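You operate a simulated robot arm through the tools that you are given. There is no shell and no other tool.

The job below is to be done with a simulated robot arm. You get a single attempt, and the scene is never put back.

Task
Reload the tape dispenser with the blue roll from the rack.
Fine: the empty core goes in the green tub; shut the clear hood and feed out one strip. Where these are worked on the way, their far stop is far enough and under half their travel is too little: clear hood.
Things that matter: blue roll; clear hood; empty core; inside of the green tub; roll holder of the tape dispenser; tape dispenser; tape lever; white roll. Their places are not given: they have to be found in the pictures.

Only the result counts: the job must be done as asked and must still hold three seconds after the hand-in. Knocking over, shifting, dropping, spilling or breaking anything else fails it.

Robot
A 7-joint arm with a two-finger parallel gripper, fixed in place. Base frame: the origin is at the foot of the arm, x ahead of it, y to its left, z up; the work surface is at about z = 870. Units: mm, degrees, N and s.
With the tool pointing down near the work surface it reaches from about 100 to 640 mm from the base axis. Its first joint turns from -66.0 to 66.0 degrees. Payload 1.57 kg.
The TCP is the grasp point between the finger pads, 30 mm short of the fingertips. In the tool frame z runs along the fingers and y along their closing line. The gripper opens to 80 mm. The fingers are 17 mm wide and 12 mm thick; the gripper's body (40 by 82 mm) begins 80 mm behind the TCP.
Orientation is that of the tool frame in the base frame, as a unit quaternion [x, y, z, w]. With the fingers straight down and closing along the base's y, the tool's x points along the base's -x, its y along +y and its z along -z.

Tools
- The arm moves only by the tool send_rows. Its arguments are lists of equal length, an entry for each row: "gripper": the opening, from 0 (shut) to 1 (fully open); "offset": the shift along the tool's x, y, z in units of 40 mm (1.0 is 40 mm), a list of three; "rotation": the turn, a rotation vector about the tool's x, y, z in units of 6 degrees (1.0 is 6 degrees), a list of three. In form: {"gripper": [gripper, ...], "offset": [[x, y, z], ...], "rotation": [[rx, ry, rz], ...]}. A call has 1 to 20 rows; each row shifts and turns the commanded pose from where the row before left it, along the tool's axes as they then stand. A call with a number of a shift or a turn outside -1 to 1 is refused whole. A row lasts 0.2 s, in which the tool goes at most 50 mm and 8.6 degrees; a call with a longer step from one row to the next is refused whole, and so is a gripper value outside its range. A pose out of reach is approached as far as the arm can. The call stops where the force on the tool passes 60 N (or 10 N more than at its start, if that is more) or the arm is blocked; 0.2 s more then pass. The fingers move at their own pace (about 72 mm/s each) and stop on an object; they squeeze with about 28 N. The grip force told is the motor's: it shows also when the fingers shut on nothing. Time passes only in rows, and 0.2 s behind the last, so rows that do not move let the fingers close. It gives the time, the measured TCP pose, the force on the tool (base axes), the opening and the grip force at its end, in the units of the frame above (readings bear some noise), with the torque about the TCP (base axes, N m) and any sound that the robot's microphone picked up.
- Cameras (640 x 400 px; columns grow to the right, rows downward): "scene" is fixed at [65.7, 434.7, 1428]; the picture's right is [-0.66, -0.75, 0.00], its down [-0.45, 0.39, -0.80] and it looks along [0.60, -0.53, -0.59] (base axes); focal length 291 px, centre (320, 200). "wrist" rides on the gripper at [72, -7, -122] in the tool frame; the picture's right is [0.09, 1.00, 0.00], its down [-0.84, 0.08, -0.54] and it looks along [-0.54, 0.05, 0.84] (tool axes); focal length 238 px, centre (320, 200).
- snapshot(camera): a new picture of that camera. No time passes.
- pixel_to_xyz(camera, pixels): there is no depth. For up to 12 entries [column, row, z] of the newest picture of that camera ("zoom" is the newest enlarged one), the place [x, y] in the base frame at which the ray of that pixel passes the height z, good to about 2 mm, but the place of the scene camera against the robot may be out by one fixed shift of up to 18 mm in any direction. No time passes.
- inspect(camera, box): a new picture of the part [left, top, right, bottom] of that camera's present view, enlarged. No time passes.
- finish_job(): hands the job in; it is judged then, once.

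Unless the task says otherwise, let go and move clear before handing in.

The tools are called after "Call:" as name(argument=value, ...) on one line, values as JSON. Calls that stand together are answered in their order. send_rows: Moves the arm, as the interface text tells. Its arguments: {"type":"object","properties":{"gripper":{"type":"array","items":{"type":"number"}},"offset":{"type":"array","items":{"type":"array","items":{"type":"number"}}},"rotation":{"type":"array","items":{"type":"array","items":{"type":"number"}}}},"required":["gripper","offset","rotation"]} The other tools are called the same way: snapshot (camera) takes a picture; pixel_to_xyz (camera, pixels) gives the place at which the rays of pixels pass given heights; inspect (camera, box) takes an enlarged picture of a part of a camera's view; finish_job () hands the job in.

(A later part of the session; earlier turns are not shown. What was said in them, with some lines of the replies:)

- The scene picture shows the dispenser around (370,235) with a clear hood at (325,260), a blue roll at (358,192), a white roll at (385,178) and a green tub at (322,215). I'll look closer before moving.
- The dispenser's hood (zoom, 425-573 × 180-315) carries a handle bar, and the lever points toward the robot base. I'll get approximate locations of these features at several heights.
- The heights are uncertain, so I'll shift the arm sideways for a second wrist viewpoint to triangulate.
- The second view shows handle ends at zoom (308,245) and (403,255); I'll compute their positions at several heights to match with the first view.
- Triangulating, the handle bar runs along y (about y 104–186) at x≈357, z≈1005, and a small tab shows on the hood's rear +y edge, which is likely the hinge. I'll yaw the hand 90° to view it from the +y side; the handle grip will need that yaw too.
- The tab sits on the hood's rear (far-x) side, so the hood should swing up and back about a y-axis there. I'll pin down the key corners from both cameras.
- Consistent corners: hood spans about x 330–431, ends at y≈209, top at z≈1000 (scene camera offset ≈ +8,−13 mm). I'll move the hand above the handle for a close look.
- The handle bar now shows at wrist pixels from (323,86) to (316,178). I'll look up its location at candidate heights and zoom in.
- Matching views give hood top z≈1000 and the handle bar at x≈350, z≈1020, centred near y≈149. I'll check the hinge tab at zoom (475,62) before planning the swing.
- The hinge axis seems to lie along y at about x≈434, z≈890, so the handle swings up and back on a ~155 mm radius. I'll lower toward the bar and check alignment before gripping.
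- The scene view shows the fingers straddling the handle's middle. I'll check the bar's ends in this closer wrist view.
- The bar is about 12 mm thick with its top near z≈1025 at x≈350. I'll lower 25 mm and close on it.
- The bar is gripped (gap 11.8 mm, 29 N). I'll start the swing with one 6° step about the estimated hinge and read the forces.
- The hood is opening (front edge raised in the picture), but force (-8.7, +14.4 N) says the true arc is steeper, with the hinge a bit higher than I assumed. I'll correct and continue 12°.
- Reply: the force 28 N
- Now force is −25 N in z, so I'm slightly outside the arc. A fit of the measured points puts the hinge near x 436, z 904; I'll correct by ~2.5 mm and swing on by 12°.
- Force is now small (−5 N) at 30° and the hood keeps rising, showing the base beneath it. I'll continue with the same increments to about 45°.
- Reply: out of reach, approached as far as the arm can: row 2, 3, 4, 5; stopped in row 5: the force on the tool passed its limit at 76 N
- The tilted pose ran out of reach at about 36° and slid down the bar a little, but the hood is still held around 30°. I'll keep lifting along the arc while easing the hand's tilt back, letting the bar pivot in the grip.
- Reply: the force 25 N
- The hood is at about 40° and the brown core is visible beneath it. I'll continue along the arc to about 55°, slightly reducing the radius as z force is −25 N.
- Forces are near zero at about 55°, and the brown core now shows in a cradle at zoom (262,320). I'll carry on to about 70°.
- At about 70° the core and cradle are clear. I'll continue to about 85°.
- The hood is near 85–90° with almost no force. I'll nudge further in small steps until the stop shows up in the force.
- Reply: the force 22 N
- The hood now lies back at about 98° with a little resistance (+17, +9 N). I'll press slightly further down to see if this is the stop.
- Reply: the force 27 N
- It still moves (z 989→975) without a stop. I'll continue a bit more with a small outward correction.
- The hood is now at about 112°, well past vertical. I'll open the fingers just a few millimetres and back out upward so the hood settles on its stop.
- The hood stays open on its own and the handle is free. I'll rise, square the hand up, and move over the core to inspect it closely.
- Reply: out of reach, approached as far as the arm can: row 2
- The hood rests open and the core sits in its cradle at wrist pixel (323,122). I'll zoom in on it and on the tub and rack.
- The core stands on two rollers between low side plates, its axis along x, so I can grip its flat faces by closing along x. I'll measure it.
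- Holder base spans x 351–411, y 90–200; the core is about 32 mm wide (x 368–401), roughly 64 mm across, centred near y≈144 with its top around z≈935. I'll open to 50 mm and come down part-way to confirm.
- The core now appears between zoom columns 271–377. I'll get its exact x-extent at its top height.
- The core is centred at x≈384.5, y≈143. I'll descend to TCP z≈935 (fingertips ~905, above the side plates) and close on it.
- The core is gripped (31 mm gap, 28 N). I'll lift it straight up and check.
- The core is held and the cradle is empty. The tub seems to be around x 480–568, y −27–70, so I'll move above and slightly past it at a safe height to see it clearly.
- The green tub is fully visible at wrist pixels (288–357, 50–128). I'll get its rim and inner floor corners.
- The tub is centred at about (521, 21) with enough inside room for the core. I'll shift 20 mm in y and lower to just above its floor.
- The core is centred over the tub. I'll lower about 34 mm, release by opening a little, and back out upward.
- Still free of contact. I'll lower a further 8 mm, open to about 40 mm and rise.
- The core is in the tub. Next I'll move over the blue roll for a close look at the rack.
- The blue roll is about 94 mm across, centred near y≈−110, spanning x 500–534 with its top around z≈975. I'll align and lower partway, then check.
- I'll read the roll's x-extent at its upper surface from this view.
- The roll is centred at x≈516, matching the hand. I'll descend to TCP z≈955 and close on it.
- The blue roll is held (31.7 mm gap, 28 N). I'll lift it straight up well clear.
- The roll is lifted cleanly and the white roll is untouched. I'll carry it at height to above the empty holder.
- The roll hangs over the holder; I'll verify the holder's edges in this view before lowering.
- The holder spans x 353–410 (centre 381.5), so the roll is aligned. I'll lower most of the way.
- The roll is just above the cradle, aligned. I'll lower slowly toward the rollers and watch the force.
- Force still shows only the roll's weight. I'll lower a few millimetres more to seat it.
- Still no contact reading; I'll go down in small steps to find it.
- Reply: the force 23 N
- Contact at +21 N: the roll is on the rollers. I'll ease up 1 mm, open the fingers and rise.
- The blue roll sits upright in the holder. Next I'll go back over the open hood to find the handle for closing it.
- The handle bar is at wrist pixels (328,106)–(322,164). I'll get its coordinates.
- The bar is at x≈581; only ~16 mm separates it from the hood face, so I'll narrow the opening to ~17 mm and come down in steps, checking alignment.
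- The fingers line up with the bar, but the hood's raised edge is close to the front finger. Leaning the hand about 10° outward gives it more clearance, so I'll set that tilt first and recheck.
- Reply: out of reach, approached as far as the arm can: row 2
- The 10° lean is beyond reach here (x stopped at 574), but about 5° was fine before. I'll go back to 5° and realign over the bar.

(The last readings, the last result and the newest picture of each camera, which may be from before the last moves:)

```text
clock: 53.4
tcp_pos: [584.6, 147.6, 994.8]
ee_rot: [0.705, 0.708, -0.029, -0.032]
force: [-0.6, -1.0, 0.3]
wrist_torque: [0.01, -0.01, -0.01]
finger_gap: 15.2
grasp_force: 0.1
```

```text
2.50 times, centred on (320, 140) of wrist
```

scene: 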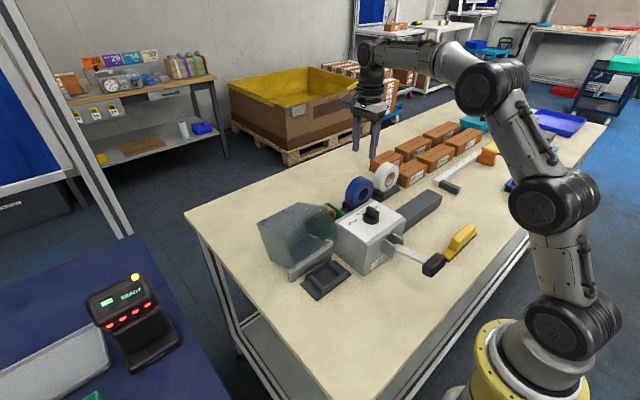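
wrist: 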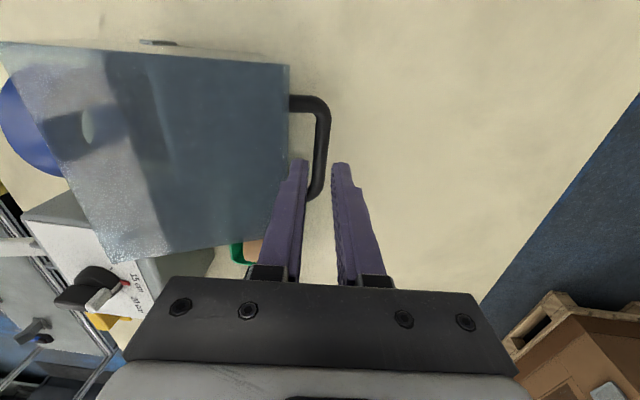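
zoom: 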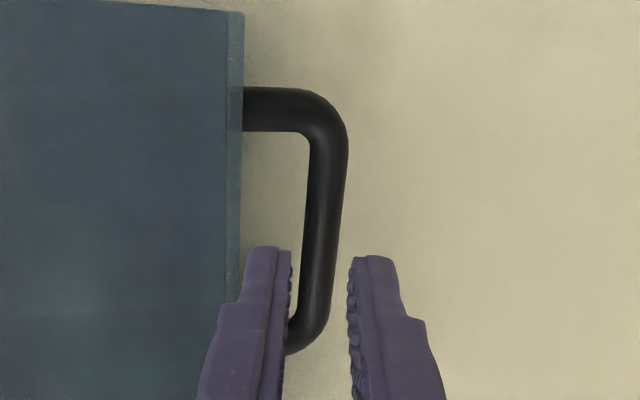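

The bar sits centred between the fingers (zoom column ~322). I'll slide down along the fingers' direction about 35 mm to straddle it, watching force.

Call:
send_rows(gripper=[0.19, 0.19, 0.19, 0.19], offset=[[0, 0.01, 0.3], [0, 0, 0.3], [0, 0, 0.28], [0, 0, 0]], rotation=[[0, 0, 0], [0, 0, 0], [0, 0, 0], [0, 0, 0]])

Call:
snapshot(camera="wrist")

Call:
inspect(camera="wrist", box=[240, 60, 400, 220])

Call:
inspect(camera="scene", box=[230, 140, 370, 290])

```text
clock: 54.4
tcp_pos: [580.7, 148.9, 960.1]
ee_rot: [0.706, 0.707, -0.03, -0.031]
force: [-0.5, -0.2, 0.8]
wrist_torque: [-0.02, 0.02, 0.0]
finger_gap: 15.2
grasp_force: 0.0
```

```text
taken
```

wrist: 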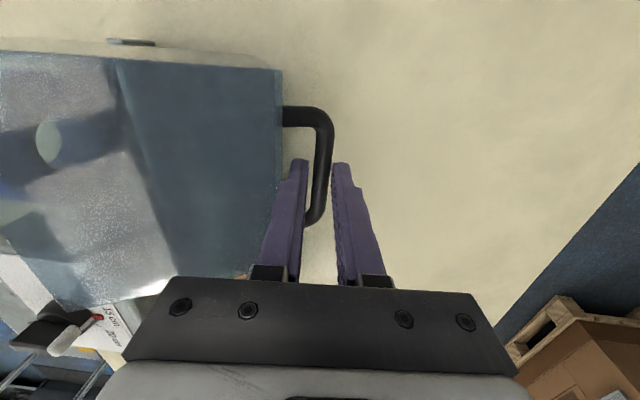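

```text
2.50 times, centred on (320, 140) of wrist
```

zoom: 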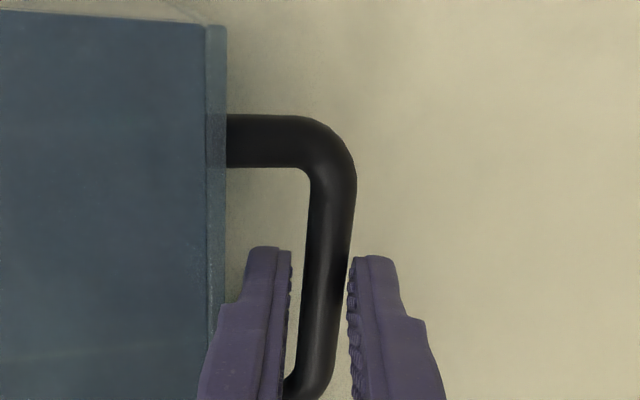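

```text
2.67 times, centred on (300, 215) of scene
```

zoom: 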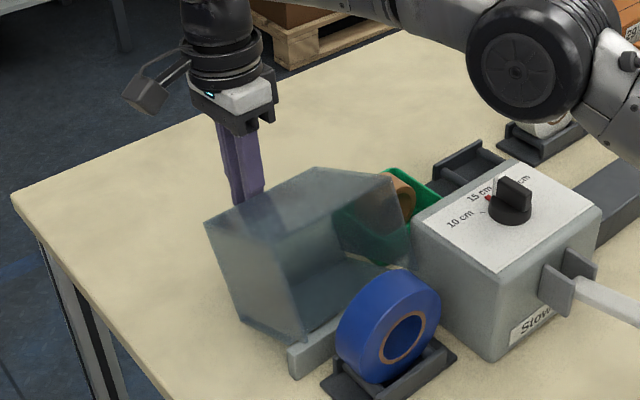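

The bar is between the fingertips but near their ends. I'll lower another 8 mm and then clamp it.

Call:
send_rows(gripper=[0.19, 0.19, 0, 0, 0], offset=[[0, 0.01, 0.2], [0, 0, 0], [0, 0, 0], [0, 0, 0], [0, 0, 0]], rotation=[[0, 0, 0], [0, 0, 0], [0, 0, 0], [0, 0, 0], [0, 0, 0]])

Call:
inspect(camera="wrist", box=[240, 60, 400, 220])

```text
clock: 55.6
tcp_pos: [580.9, 148.2, 951.7]
ee_rot: [0.706, 0.707, -0.03, -0.031]
force: [-3.1, -0.8, 1.0]
wrist_torque: [-0.03, 0.06, -0.46]
finger_gap: 11.8
grasp_force: 28.6
```

```text
2.50 times, centred on (320, 140) of wrist
```

zoom: 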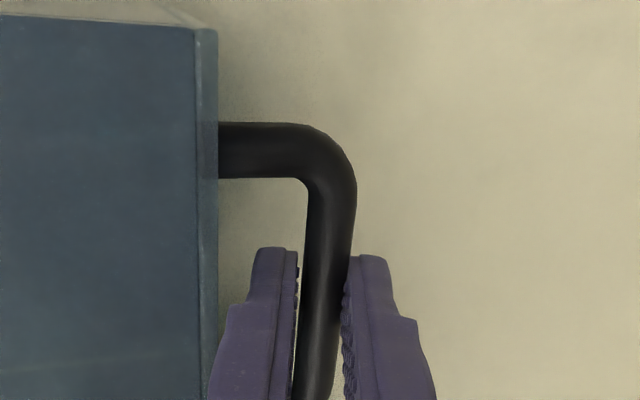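

The bar is clamped (11.8 mm, 28.6 N). I'll retrace the arc in the closing direction, starting with the first ~16°.

Call:
send_rows(gripper=[0, 0, 0, 0, 0], offset=[[0, -0.091, -0.237], [0, -0.091, -0.237], [0, -0.122, -0.222], [0, -0.122, -0.222], [0, 0, 0]], rotation=[[0, 0, 0], [0, 0, 0], [0, 0, 0], [0, 0, 0], [0, 0, 0]])

Call:
inspect(camera="scene", box=[230, 140, 370, 290])

```text
clock: 56.8
tcp_pos: [568.4, 148.4, 991.9]
ee_rot: [0.706, 0.707, -0.027, -0.028]
force: [16.6, -3.6, 6.8]
wrist_torque: [-0.02, -0.33, -0.43]
finger_gap: 11.7
grasp_force: 29.0
```

```text
2.67 times, centred on (300, 215) of scene
```

zoom: 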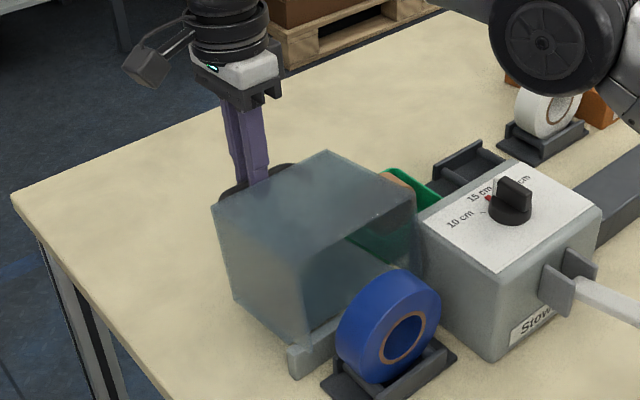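

The hood is lifting back with modest force (+17 N in x, slightly inside the arc). I'll correct outward a little and continue.

Call:
send_rows(gripper=[0, 0, 0, 0, 0], offset=[[0, -0.17, -0.259], [0, -0.17, -0.259], [0, -0.235, -0.203], [0, -0.235, -0.203], [0, 0, 0]], rotation=[[0.17, 0, 0], [0.17, 0, 0], [0.17, 0, 0], [0.17, 0, 0], [0, 0, 0]])

Call:
inspect(camera="scene", box=[230, 140, 370, 290])

```text
clock: 58.0
tcp_pos: [539.0, 147.8, 1031.0]
ee_rot: [0.704, 0.706, -0.054, -0.056]
force: [14.3, -1.9, 12.6]
wrist_torque: [0.2, -0.2, -0.48]
finger_gap: 11.8
grasp_force: 29.1
```

```text
2.67 times, centred on (300, 215) of scene
```

zoom: 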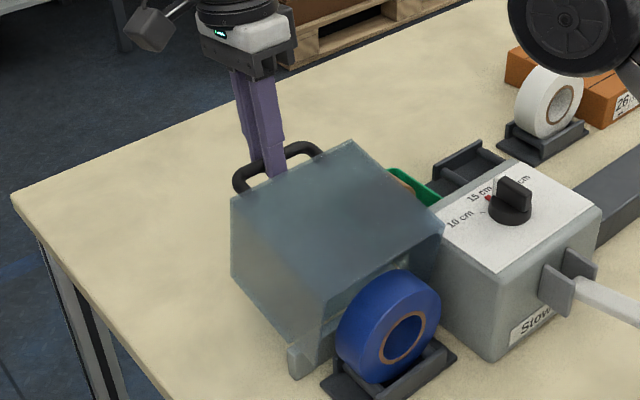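

The hood is at about 78° and following well. I'll continue along the arc with another small outward correction.

Call:
send_rows(gripper=[0, 0, 0, 0, 0], offset=[[0, -0.26, -0.165], [0, -0.26, -0.165], [0, -0.291, -0.081], [0, -0.291, -0.081], [0, 0, 0]], rotation=[[0.25, 0, 0], [0.25, 0, 0], [0.33, 0, 0], [0.33, 0, 0], [0, 0, 0]])

Call:
inspect(camera="scene", box=[230, 140, 370, 290])

```text
clock: 59.2
tcp_pos: [499.5, 148.3, 1057.2]
ee_rot: [0.7, 0.7, -0.101, -0.1]
force: [0.2, 2.0, 0.8]
wrist_torque: [0.23, 0.01, -0.41]
finger_gap: 11.4
grasp_force: 28.9
```

```text
2.67 times, centred on (300, 215) of scene
```

zoom: 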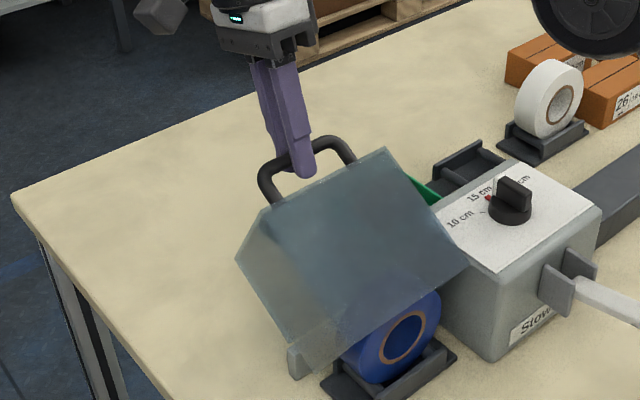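

Force is near zero at about 58°. I'll continue over the top to about 38°.

Call:
send_rows(gripper=[0, 0, 0, 0, 0], offset=[[0, -0.302, -0.006], [0, -0.302, -0.006], [0, -0.294, 0.072], [0, -0.294, 0.072], [0, 0, 0]], rotation=[[0.33, 0, 0], [0.33, 0, 0], [0.33, 0, 0], [0.33, 0, 0], [0, 0, 0]])

Call:
inspect(camera="scene", box=[230, 140, 370, 290])

```text
clock: 60.4
tcp_pos: [451.4, 148.9, 1069.4]
ee_rot: [0.691, 0.693, -0.146, -0.147]
force: [0.1, 0.0, 0.0]
wrist_torque: [0.1, -0.05, -0.2]
finger_gap: 11.4
grasp_force: 29.1
```

```text
2.67 times, centred on (300, 215) of scene
```

zoom: 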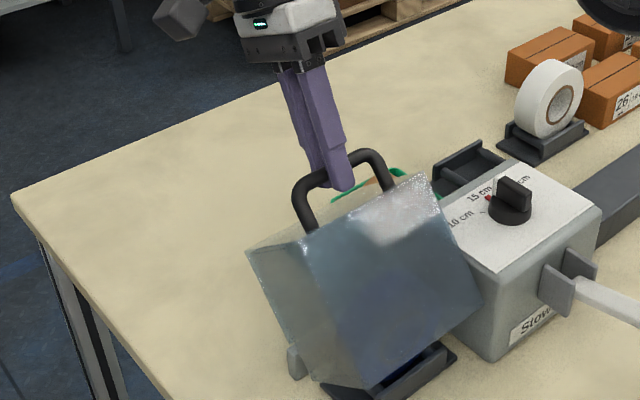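

Forces are zero at about 38°. I'll continue down to about 20° while reducing the tilt.

Call:
send_rows(gripper=[0, 0, 0, 0, 0], offset=[[0, -0.255, 0.128], [0, -0.255, 0.128], [0, -0.283, 0.188], [0, -0.292, 0.172], [0, 0, 0]], rotation=[[0, 0, 0], [0, 0, 0], [-0.5, 0, 0], [-0.5, 0, 0], [0, 0, 0]])

Call:
inspect(camera="scene", box=[230, 140, 370, 290])

```text
clock: 61.6
tcp_pos: [403.8, 148.2, 1065.7]
ee_rot: [0.698, 0.7, -0.109, -0.109]
force: [-5.1, 1.8, 16.6]
wrist_torque: [0.03, 0.19, -0.08]
finger_gap: 11.6
grasp_force: 29.5
```

```text
2.67 times, centred on (300, 215) of scene
```

zoom: 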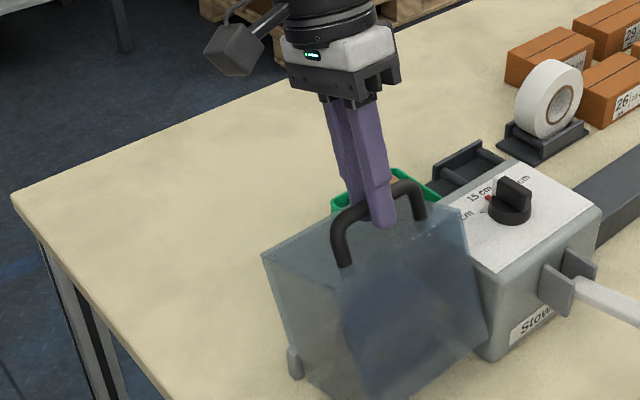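

The hood is at about 19°, slightly inside the arc (+17 N). I'll bring it down to about 9° first.

Call:
send_rows(gripper=[0, 0, 0], offset=[[0, -0.29, 0.185], [0, -0.304, 0.162], [0, 0, 0]], rotation=[[-0.75, 0, 0], [-0.75, 0, 0], [0, 0, 0]])

Call:
inspect(camera="scene", box=[230, 140, 370, 290])

```text
clock: 62.4
tcp_pos: [377.4, 148.8, 1056.8]
ee_rot: [0.705, 0.705, -0.054, -0.054]
force: [-9.0, 4.8, 17.2]
wrist_torque: [0.23, 0.23, -0.09]
finger_gap: 11.4
grasp_force: 29.1
```

```text
2.67 times, centred on (300, 215) of scene
```

zoom: 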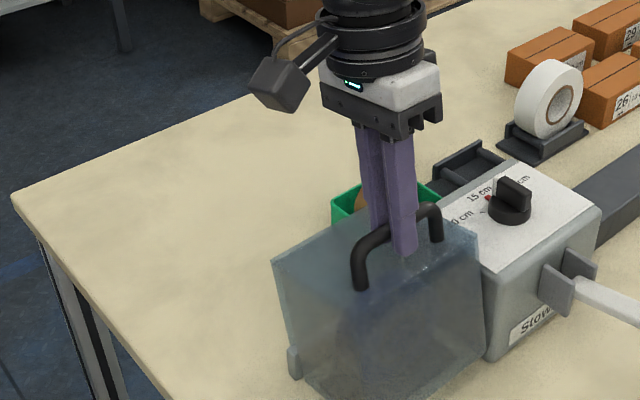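

Almost closed. I'll run the last ~9° down.

Call:
send_rows(gripper=[0, 0, 0, 0], offset=[[0, -0.207, 0.145], [0, -0.214, 0.138], [0, -0.215, 0.127], [0, 0, 0]], rotation=[[-0.5, 0, 0], [-0.5, 0, 0], [-0.47, 0, 0], [0, 0, 0]])

Call:
inspect(camera="scene", box=[230, 140, 370, 290])

```text
clock: 63.4
tcp_pos: [348.8, 149.4, 1043.1]
ee_rot: [0.707, 0.707, 0.001, 0.0]
force: [-11.5, 7.9, 15.7]
wrist_torque: [0.18, 0.13, -0.02]
finger_gap: 11.8
grasp_force: 29.2
```

```text
2.67 times, centred on (300, 215) of scene
```

zoom: 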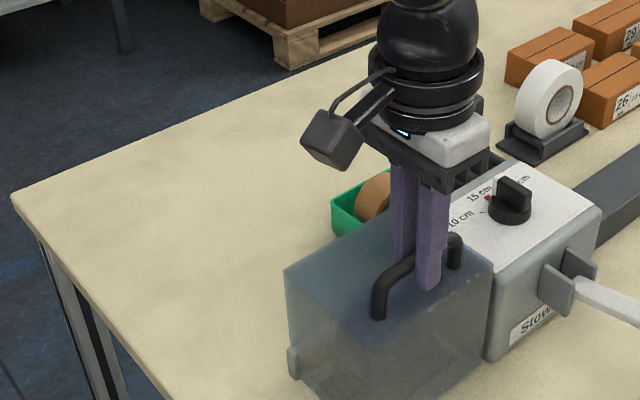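

The hood looks shut. I'll press down a few millimetres to confirm it is on its stop.

Call:
send_rows(gripper=[0, 0, 0], offset=[[0, -0.02, 0.08], [0, 0, 0.05], [0, 0, 0]], rotation=[[0, 0, 0], [0, 0, 0], [0, 0, 0]])

Call:
inspect(camera="wrist", box=[240, 60, 400, 220])

```text
clock: 64.2
tcp_pos: [349.7, 147.9, 1038.9]
ee_rot: [0.706, 0.708, 0.001, 0.001]
force: [-4.5, -0.4, 23.6]
wrist_torque: [0.02, 0.05, -0.01]
finger_gap: 11.7
grasp_force: 28.8
```

```text
2.50 times, centred on (320, 140) of wrist
```

zoom: 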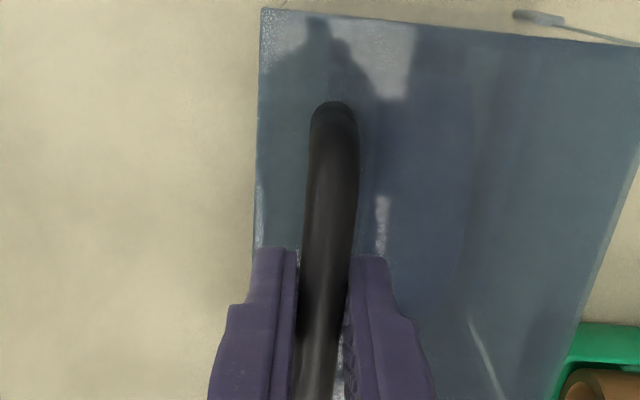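

It resists firmly at the original closed position. I'll release the handle and rise to check the hood.

Call:
send_rows(gripper=[0.5, 0.5, 0.5, 0.5, 0.5, 0.5, 0.5], offset=[[0, 0, 0], [0, 0, 0], [0, 0, 0], [0, 0, -0.5], [0, 0, -0.9], [0, 0, -0.9], [0, 0, 0]], rotation=[[0, 0, 0], [0, 0, 0], [0, 0, 0], [0, 0, 0], [0, 0, 0], [0, 0, 0], [0, 0, 0]])

Call:
snapshot(camera="wrist")

Call:
snapshot(camera="scene")

Call:
inspect(camera="scene", box=[270, 170, 450, 310])

```text
clock: 65.8
tcp_pos: [350.7, 146.6, 1130.2]
ee_rot: [0.706, 0.708, 0.0, -0.001]
force: [1.1, 0.1, 0.6]
wrist_torque: [0.01, 0.01, 0.02]
finger_gap: 40.1
grasp_force: 0.0
```

```text
taken
```

wrist: 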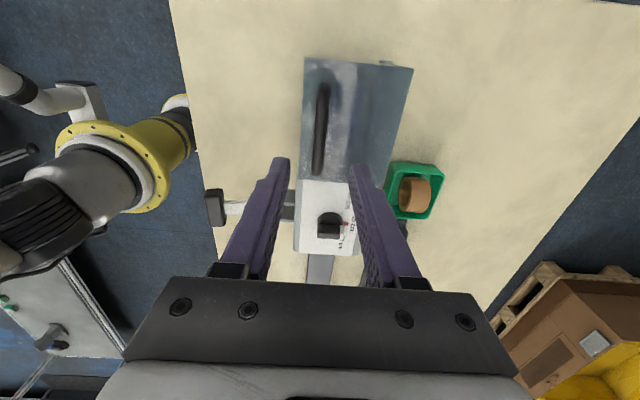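

```text
taken
```

scene: 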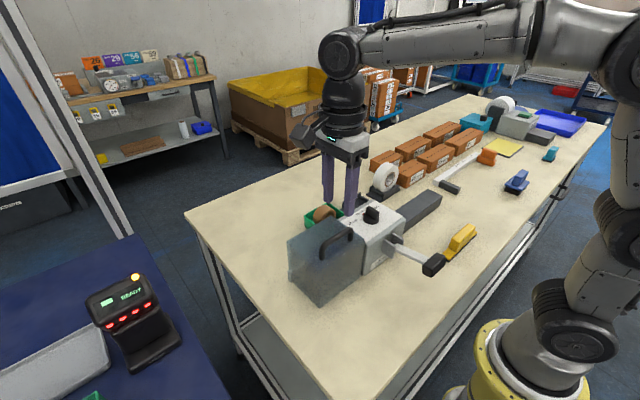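

```text
2.86 times, centred on (360, 240) of scene
```

zoom: 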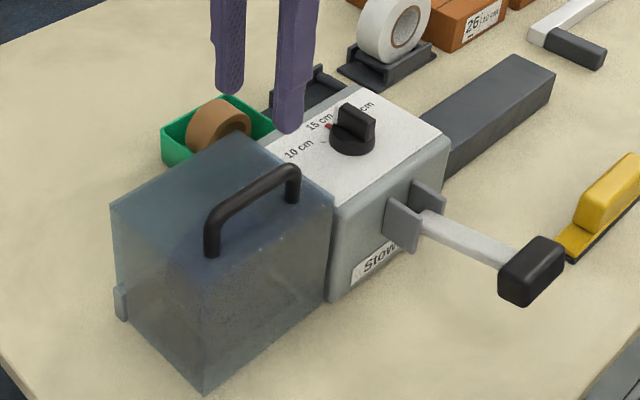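

The hood matches its original closed position and the core is in the tub. Next is the tape lever with its black grip, around x≈206, y≈0; I'll move closer to see it.

Call:
send_rows(gripper=[0.5, 0.3, 0, 0, 0, 0], offset=[[-0.63, -0.4, 0], [-0.63, -0.4, 0], [-0.63, -0.4, 0], [-0.63, -0.4, 0], [-0.63, -0.4, 0], [0, 0, 0]], rotation=[[0, 0, 0], [0, 0, 0], [0, 0, 0], [0, 0, 0], [0, 0, 0], [0, 0, 0]])

Call:
snapshot(camera="wrist")

Call:
inspect(camera="scene", box=[350, 190, 480, 310])

```text
clock: 67.2
tcp_pos: [267.0, 22.8, 1129.6]
ee_rot: [0.707, 0.708, 0.0, -0.001]
force: [-0.1, 0.3, 0.8]
wrist_torque: [-0.02, -0.02, -0.03]
finger_gap: 0.0
grasp_force: 21.3
```

```text
taken
```

wrist: 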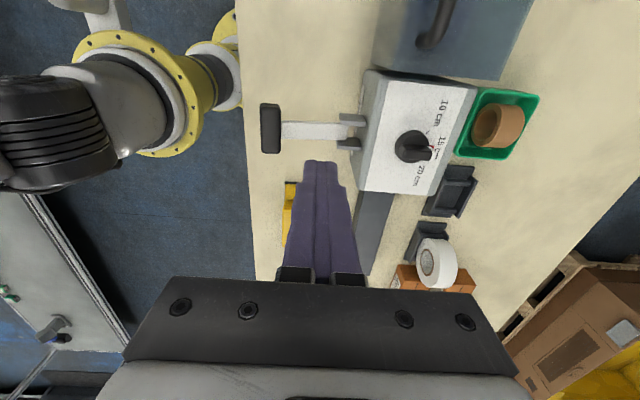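

```text
3.33 times, centred on (415, 250) of scene
```

zoom: 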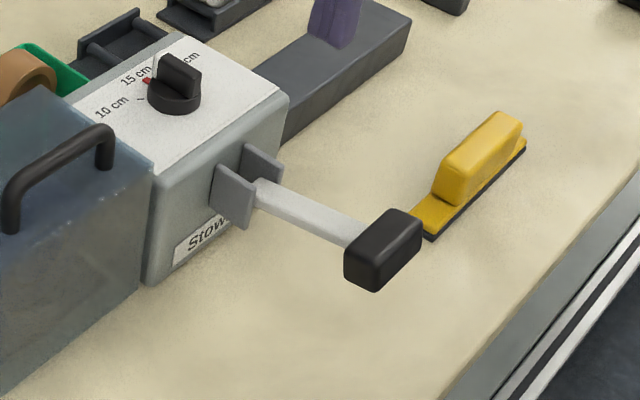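

The lever's black grip is at wrist pixel (270,128) and scene zoom (385,238). I'll triangulate its height.

Call:
pixel_to_xyz(camera="wrist", pixels=[[270, 128, 920], [270, 128, 940], [270, 128, 960], [270, 128, 980], [262, 106, 960], [280, 104, 960], [262, 152, 960], [281, 152, 960], [340, 130, 960], [340, 130, 940], [360, 115, 970], [360, 145, 950]])

Call:
pixel_to_xyz(camera="scene", pixels=[[434.5, 260.5, 920], [434.5, 260.5, 940], [434.5, 260.5, 960], [434.5, 260.5, 980], [395, 243, 940], [395, 243, 960], [395, 243, 920]])

Call:
inspect(camera="wrist", box=[240, 60, 400, 180])

```text
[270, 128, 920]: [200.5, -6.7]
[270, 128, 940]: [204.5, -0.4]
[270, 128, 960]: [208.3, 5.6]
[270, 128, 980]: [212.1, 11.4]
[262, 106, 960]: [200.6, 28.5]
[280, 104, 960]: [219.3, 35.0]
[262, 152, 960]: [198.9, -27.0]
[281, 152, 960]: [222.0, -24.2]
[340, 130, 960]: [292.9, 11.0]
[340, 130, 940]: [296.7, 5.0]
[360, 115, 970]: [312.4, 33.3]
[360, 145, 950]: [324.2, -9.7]
```

```text
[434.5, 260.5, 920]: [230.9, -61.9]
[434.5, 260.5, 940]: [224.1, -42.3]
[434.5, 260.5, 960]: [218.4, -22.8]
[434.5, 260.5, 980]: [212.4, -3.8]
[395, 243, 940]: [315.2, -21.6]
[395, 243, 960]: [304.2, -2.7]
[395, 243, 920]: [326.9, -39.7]
```

```text
3.33 times, centred on (320, 120) of wrist
```

zoom: 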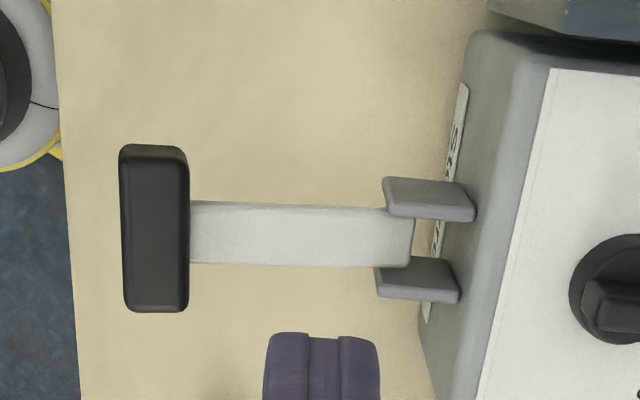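

Both cameras agree best with the grip's top at z≈983, centred near x≈212, y≈12, with the pivot near x≈300, z≈963, so the stroke is downward. I'll bring the closed fingertips above the grip.

Call:
send_rows(gripper=[0, 0, 0, 0], offset=[[-0.086, -0.46, 0.6], [-0.086, -0.46, 0.6], [-0.086, -0.46, 0.6], [0, 0, 0]], rotation=[[0, 0, 0], [0, 0, 0], [0, 0, 0], [0, 0, 0]])

Call:
snapshot(camera="wrist")

Call:
inspect(camera="wrist", box=[240, 80, 400, 220])

Call:
inspect(camera="scene", box=[350, 150, 500, 310])

```text
clock: 68.2
tcp_pos: [213.9, 12.8, 1056.3]
ee_rot: [0.707, 0.708, 0.0, 0.0]
force: [-0.9, -0.1, -0.8]
wrist_torque: [0.0, 0.02, 0.01]
finger_gap: 0.1
grasp_force: 21.3
```

```text
taken
```

wrist: 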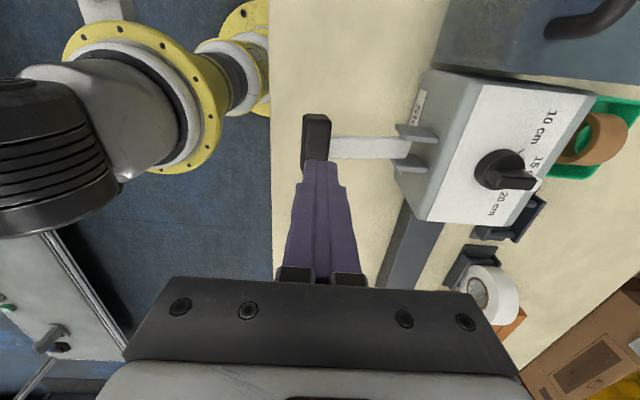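

```text
2.86 times, centred on (320, 150) of wrist
```

zoom: 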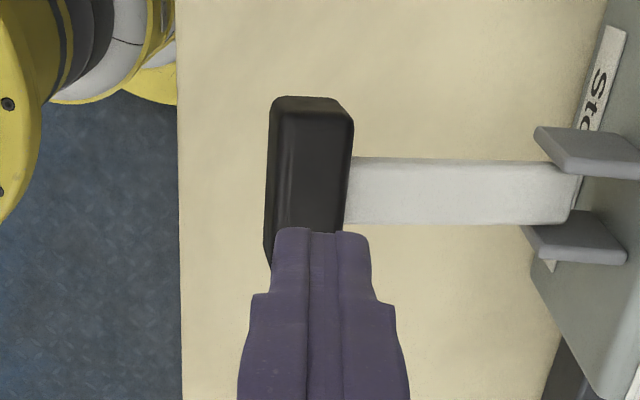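

```text
2.50 times, centred on (425, 230) of scene
```

zoom: 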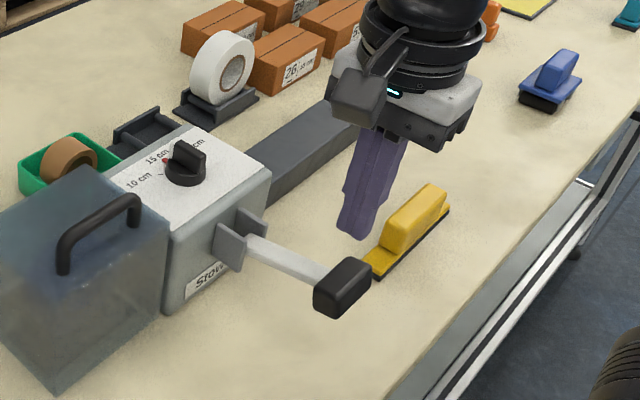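

The closed fingertips are over the grip (zoom column ~310–320). I'll lower in stages and feel for contact.

Call:
send_rows(gripper=[0, 0, 0], offset=[[0, -0.05, 0.45], [0, 0, 0.4], [0, 0, 0]], rotation=[[0, 0, 0], [0, 0, 0], [0, 0, 0]])

Call:
inspect(camera="wrist", box=[240, 80, 400, 220])

Call:
inspect(camera="scene", box=[380, 200, 480, 300])

```text
clock: 69.0
tcp_pos: [213.5, 12.1, 1023.0]
ee_rot: [0.707, 0.708, 0.0, -0.001]
force: [-0.3, -0.1, 1.2]
wrist_torque: [-0.01, 0.01, -0.02]
finger_gap: 0.0
grasp_force: 21.6
```

```text
2.86 times, centred on (320, 150) of wrist
```

zoom: 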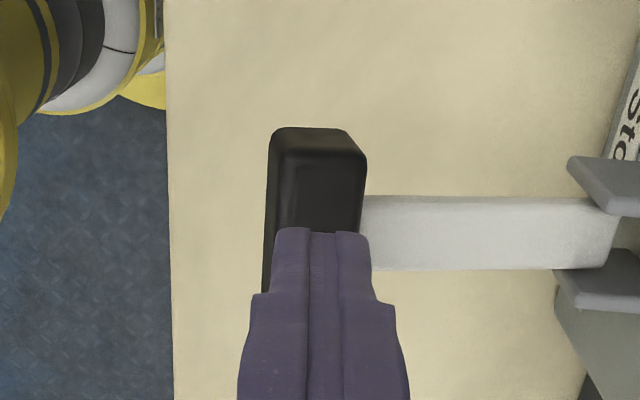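

```text
4.00 times, centred on (430, 250) of scene
```

zoom: 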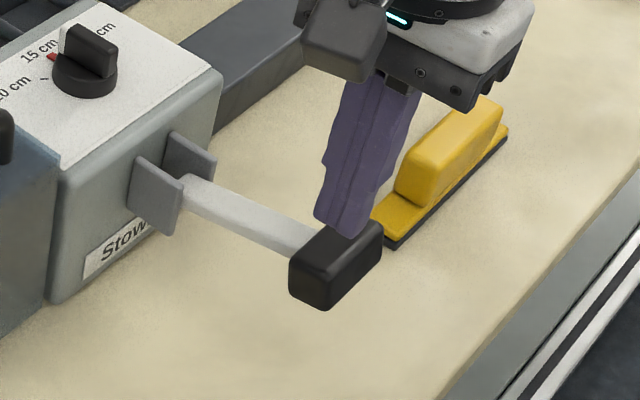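

The fingertip is just above the grip. I'll lower in small steps until it touches.

Call:
send_rows(gripper=[0, 0, 0, 0], offset=[[0, -0.03, 0.1], [0, 0, 0.1], [0, 0, 0.1], [0, 0, 0]], rotation=[[0, 0, 0], [0, 0, 0], [0, 0, 0], [0, 0, 0]])

Call:
inspect(camera="scene", box=[380, 200, 480, 300])

```text
clock: 70.0
tcp_pos: [210.5, 11.5, 1011.3]
ee_rot: [0.706, 0.708, 0.0, -0.002]
force: [0.5, -0.1, -0.7]
wrist_torque: [-0.02, 0.04, -0.01]
finger_gap: 0.1
grasp_force: 21.4
```

```text
4.00 times, centred on (430, 250) of scene
```

zoom: 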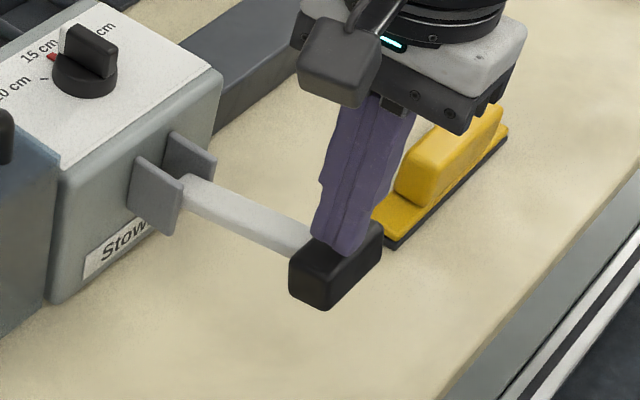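

No contact yet at tip z≈981. I'll continue down in small steps.

Call:
send_rows(gripper=[0, 0, 0, 0], offset=[[0, 0, 0.1], [0, 0, 0.1], [0, 0, 0.1], [0, 0, 0]], rotation=[[0, 0, 0], [0, 0, 0], [0, 0, 0], [0, 0, 0]])

Call:
inspect(camera="scene", box=[380, 200, 480, 300])

Call:
inspect(camera="wrist", box=[240, 80, 400, 220])

```text
clock: 71.0
tcp_pos: [209.9, 11.5, 998.8]
ee_rot: [0.707, 0.707, 0.001, -0.001]
force: [-0.4, 0.6, 0.9]
wrist_torque: [-0.01, 0.03, 0.03]
finger_gap: 0.0
grasp_force: 21.1
```

```text
4.00 times, centred on (430, 250) of scene
```

zoom: 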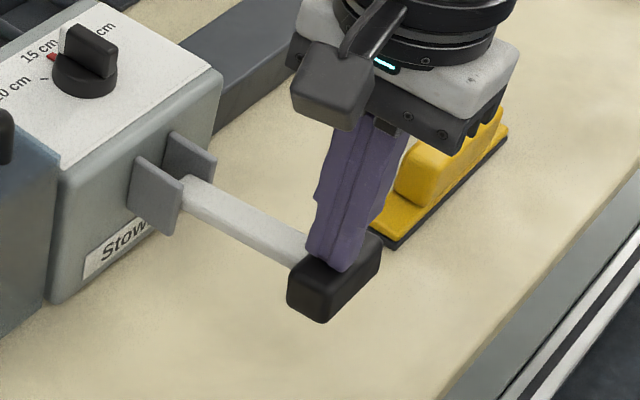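

```text
2.86 times, centred on (320, 150) of wrist
```

zoom: 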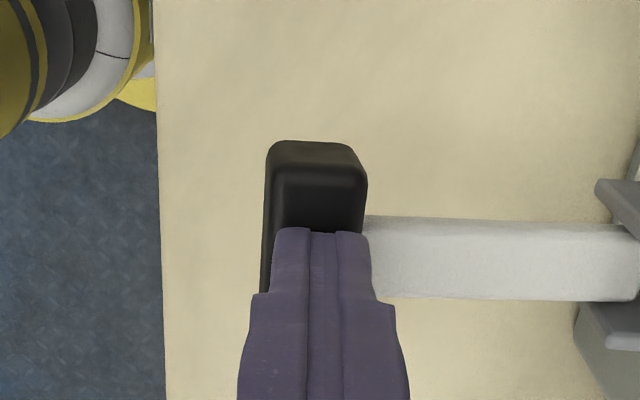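

The grip is moving down (scene zoom bottom edge 310→322) with very little force. I'll keep pushing down, tracking the arc, until the stop.

Call:
send_rows(gripper=[0, 0, 0, 0, 0], offset=[[0, 0, 0.12], [0, 0, 0.12], [0, 0.01, 0.12], [0, 0.02, 0.12], [0, 0, 0]], rotation=[[0, 0, 0], [0, 0, 0], [0, 0, 0], [0, 0, 0], [0, 0, 0]])

Call:
inspect(camera="scene", box=[380, 200, 480, 300])

```text
clock: 72.2
tcp_pos: [211.8, 12.1, 980.8]
ee_rot: [0.707, 0.707, 0.001, -0.001]
force: [-1.8, 1.3, 2.5]
wrist_torque: [-0.01, 0.06, -0.01]
finger_gap: 0.0
grasp_force: 21.4
```

```text
4.00 times, centred on (430, 250) of scene
```

zoom: 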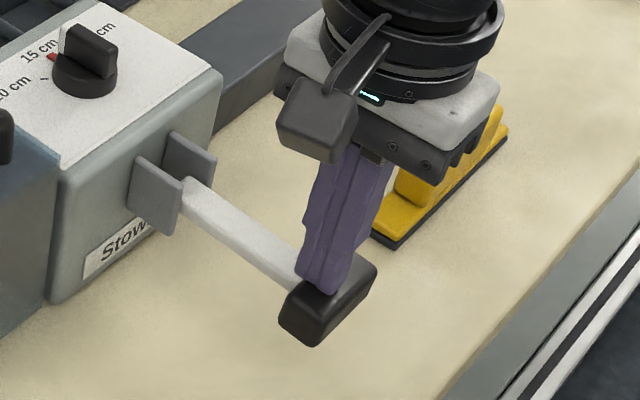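

The lever keeps going down with about 2.5 N. I'll continue.

Call:
send_rows(gripper=[0, 0, 0, 0, 0], offset=[[0, 0.03, 0.13], [0, 0.03, 0.13], [0, 0.04, 0.13], [0, 0.04, 0.13], [0, 0, 0]], rotation=[[0, 0, 0], [0, 0, 0], [0, 0, 0], [0, 0, 0], [0, 0, 0]])

Call:
inspect(camera="scene", box=[380, 200, 480, 300])

Call:
inspect(camera="wrist", box=[240, 80, 400, 220])

```text
clock: 73.4
tcp_pos: [218.8, 12.8, 959.7]
ee_rot: [0.706, 0.708, 0.002, 0.0]
force: [0.2, 1.3, 3.0]
wrist_torque: [0.05, 0.0, 0.01]
finger_gap: 0.0
grasp_force: 21.1
```

```text
4.00 times, centred on (430, 250) of scene
```

zoom: 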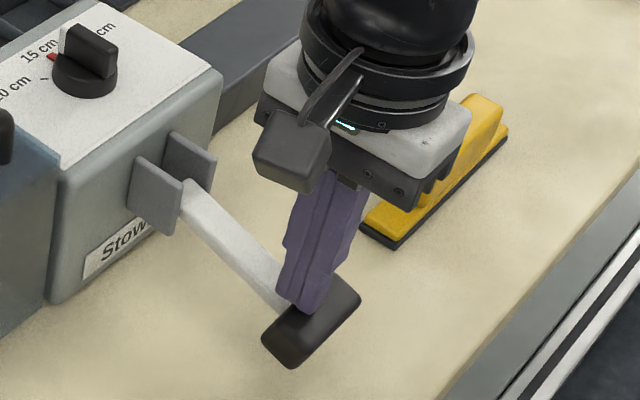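

```text
2.86 times, centred on (320, 150) of wrist
```

zoom: 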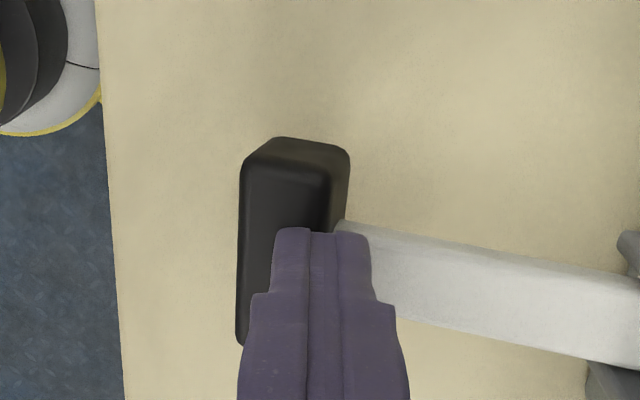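

The lever is down about 25–30°, with the fingertip near the grip's inner edge. I'll keep pressing straight down.

Call:
send_rows(gripper=[0, 0, 0, 0, 0], offset=[[0, -0.04, 0.13], [0, 0, 0.13], [0, 0.02, 0.13], [0, 0.03, 0.13], [0, 0, 0]], rotation=[[0, 0, 0], [0, 0, 0], [0, 0, 0], [0, 0, 0], [0, 0, 0]])

Call:
inspect(camera="scene", box=[380, 200, 480, 300])

Call:
inspect(camera="wrist", box=[240, 80, 400, 220])

```text
clock: 74.6
tcp_pos: [220.2, 12.6, 941.2]
ee_rot: [0.706, 0.708, 0.002, 0.001]
force: [0.8, 0.9, 29.2]
wrist_torque: [-0.2, -0.17, 0.02]
finger_gap: 0.1
grasp_force: 21.5
```

```text
4.00 times, centred on (430, 250) of scene
```

zoom: 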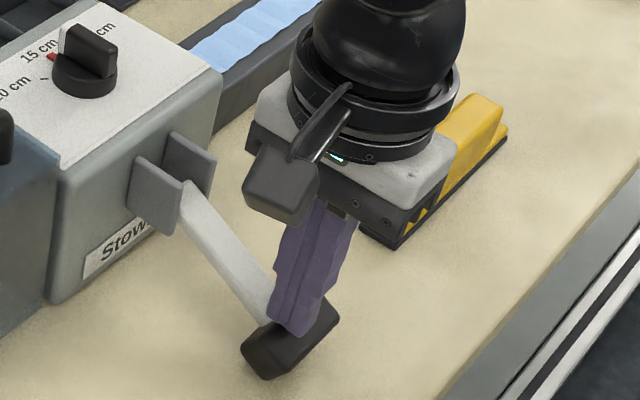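

```text
2.86 times, centred on (320, 150) of wrist
```

zoom: 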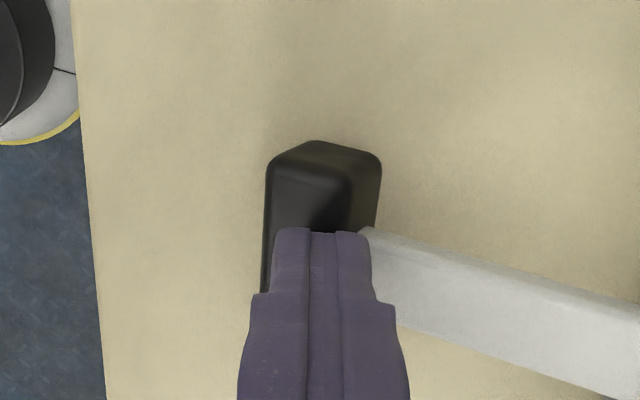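

Force rose to 29 N at the stop, and a pale-blue strip has appeared on the output tray (scene zoom (260,35)). I'll back off upward gently and let the lever return.

Call:
send_rows(gripper=[0, 0, 0, 0, 0, 0, 0, 0], offset=[[0, 0, -0.2], [0, 0, -0.3], [0, 0, -0.5], [0, -0.05, -0.6], [0, -0.05, -0.8], [0, 0, -0.8], [0, 0, -0.8], [0, 0, 0]], rotation=[[0, 0, 0], [0, 0, 0], [0, 0, 0], [0, 0, 0], [0, 0, 0], [0, 0, 0], [0, 0, 0], [0, 0, 0]])

Call:
snapshot(camera="scene")

Call:
inspect(camera="scene", box=[330, 170, 490, 300])

```text
clock: 76.4
tcp_pos: [212.7, 13.2, 1099.9]
ee_rot: [0.707, 0.708, 0.0, -0.001]
force: [0.8, 0.2, -0.6]
wrist_torque: [0.0, 0.04, -0.03]
finger_gap: 0.0
grasp_force: 20.7
```

```text
taken
```

scene: 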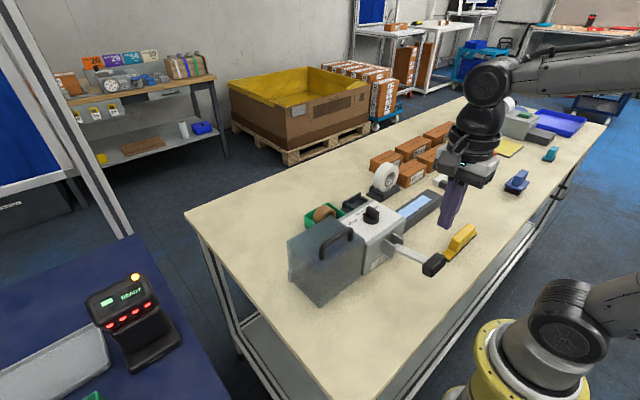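

```text
3.08 times, centred on (410, 235) of scene
```

zoom: 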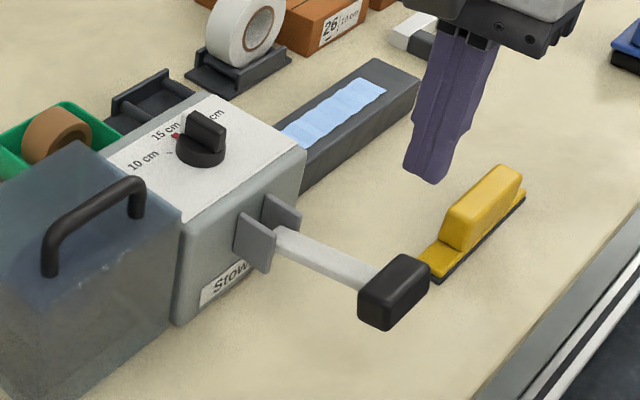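

The lever has sprung back and one strip lies on the tray. I'll rise further clear and take a final check of everything.

Call:
send_rows(gripper=[0, 0.3, 0.5, 0.5, 0.5], offset=[[0, 0, -0.9], [0, 0, -0.9], [0, 0.5, -0.5], [0, 0.5, 0], [0, 0, 0]], rotation=[[0, 0, 0], [0, 0, 0], [0, 0, 0], [0, 0, 0], [0, 0, 0]])

Call:
snapshot(camera="wrist")

Call:
inspect(camera="scene", box=[260, 140, 480, 310])

Call:
inspect(camera="scene", box=[270, 190, 370, 310])

```text
clock: 77.6
tcp_pos: [253.2, 11.2, 1189.8]
ee_rot: [0.706, 0.708, 0.001, -0.001]
force: [0.3, 0.7, -0.2]
wrist_torque: [-0.01, 0.01, 0.0]
finger_gap: 40.1
grasp_force: 0.0
```

```text
taken
```

wrist: 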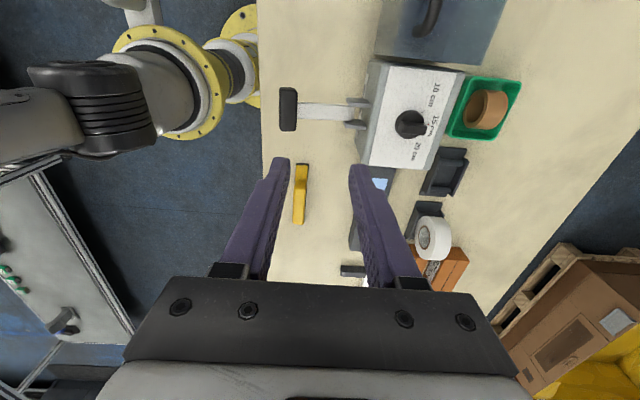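

```text
2.35 times, centred on (370, 225) of scene
```

zoom: 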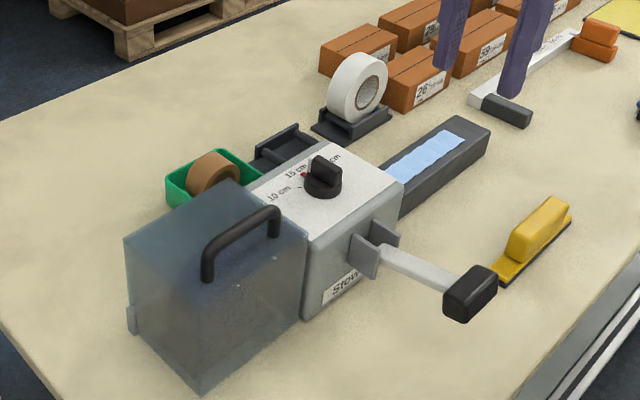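

```text
3.33 times, centred on (320, 250) of scene
```

zoom: 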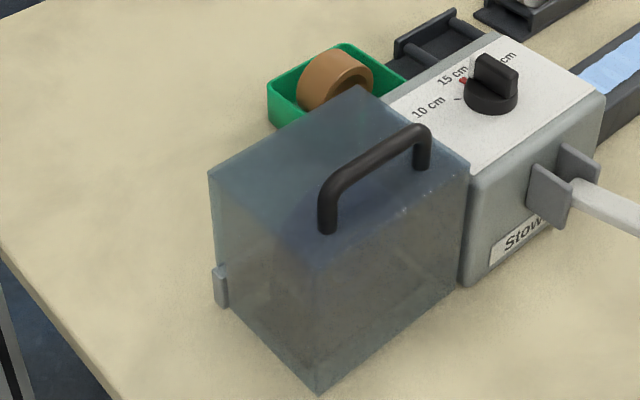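

The final pictures show the hood shut as at the start, the core in the green tub, and one strip on the tray. The lever is back up, the white roll is untouched, and the hand is clear, so I'm handing in.

Call:
finish_job()

```text
The job is handed in.
```

The tape dispenser is reloaded with the blue roll, and I've handed the job in. I don't have the judge's result.

- **Blue roll:** it is in the roll holder. I could see it seated there before I shut the hood.
- **Empty core:** it is standing in the green tub.
- **Clear hood:** I opened it well past upright to change the roll, then shut it. In the last pictures it sits where it did at the start.
- **Strip:** I pressed the tape lever once, down to its stop. One blue strip came out onto the tray and the lever sprang back up.

In the last pictures the white roll and the length dial look unchanged, nothing else appears to have moved, and the arm is clear of the dispenser. While I was opening the hood, the arm once ran out of reach and stopped on its force limit (76 N). I saw no damage, and the hood worked normally afterwards.
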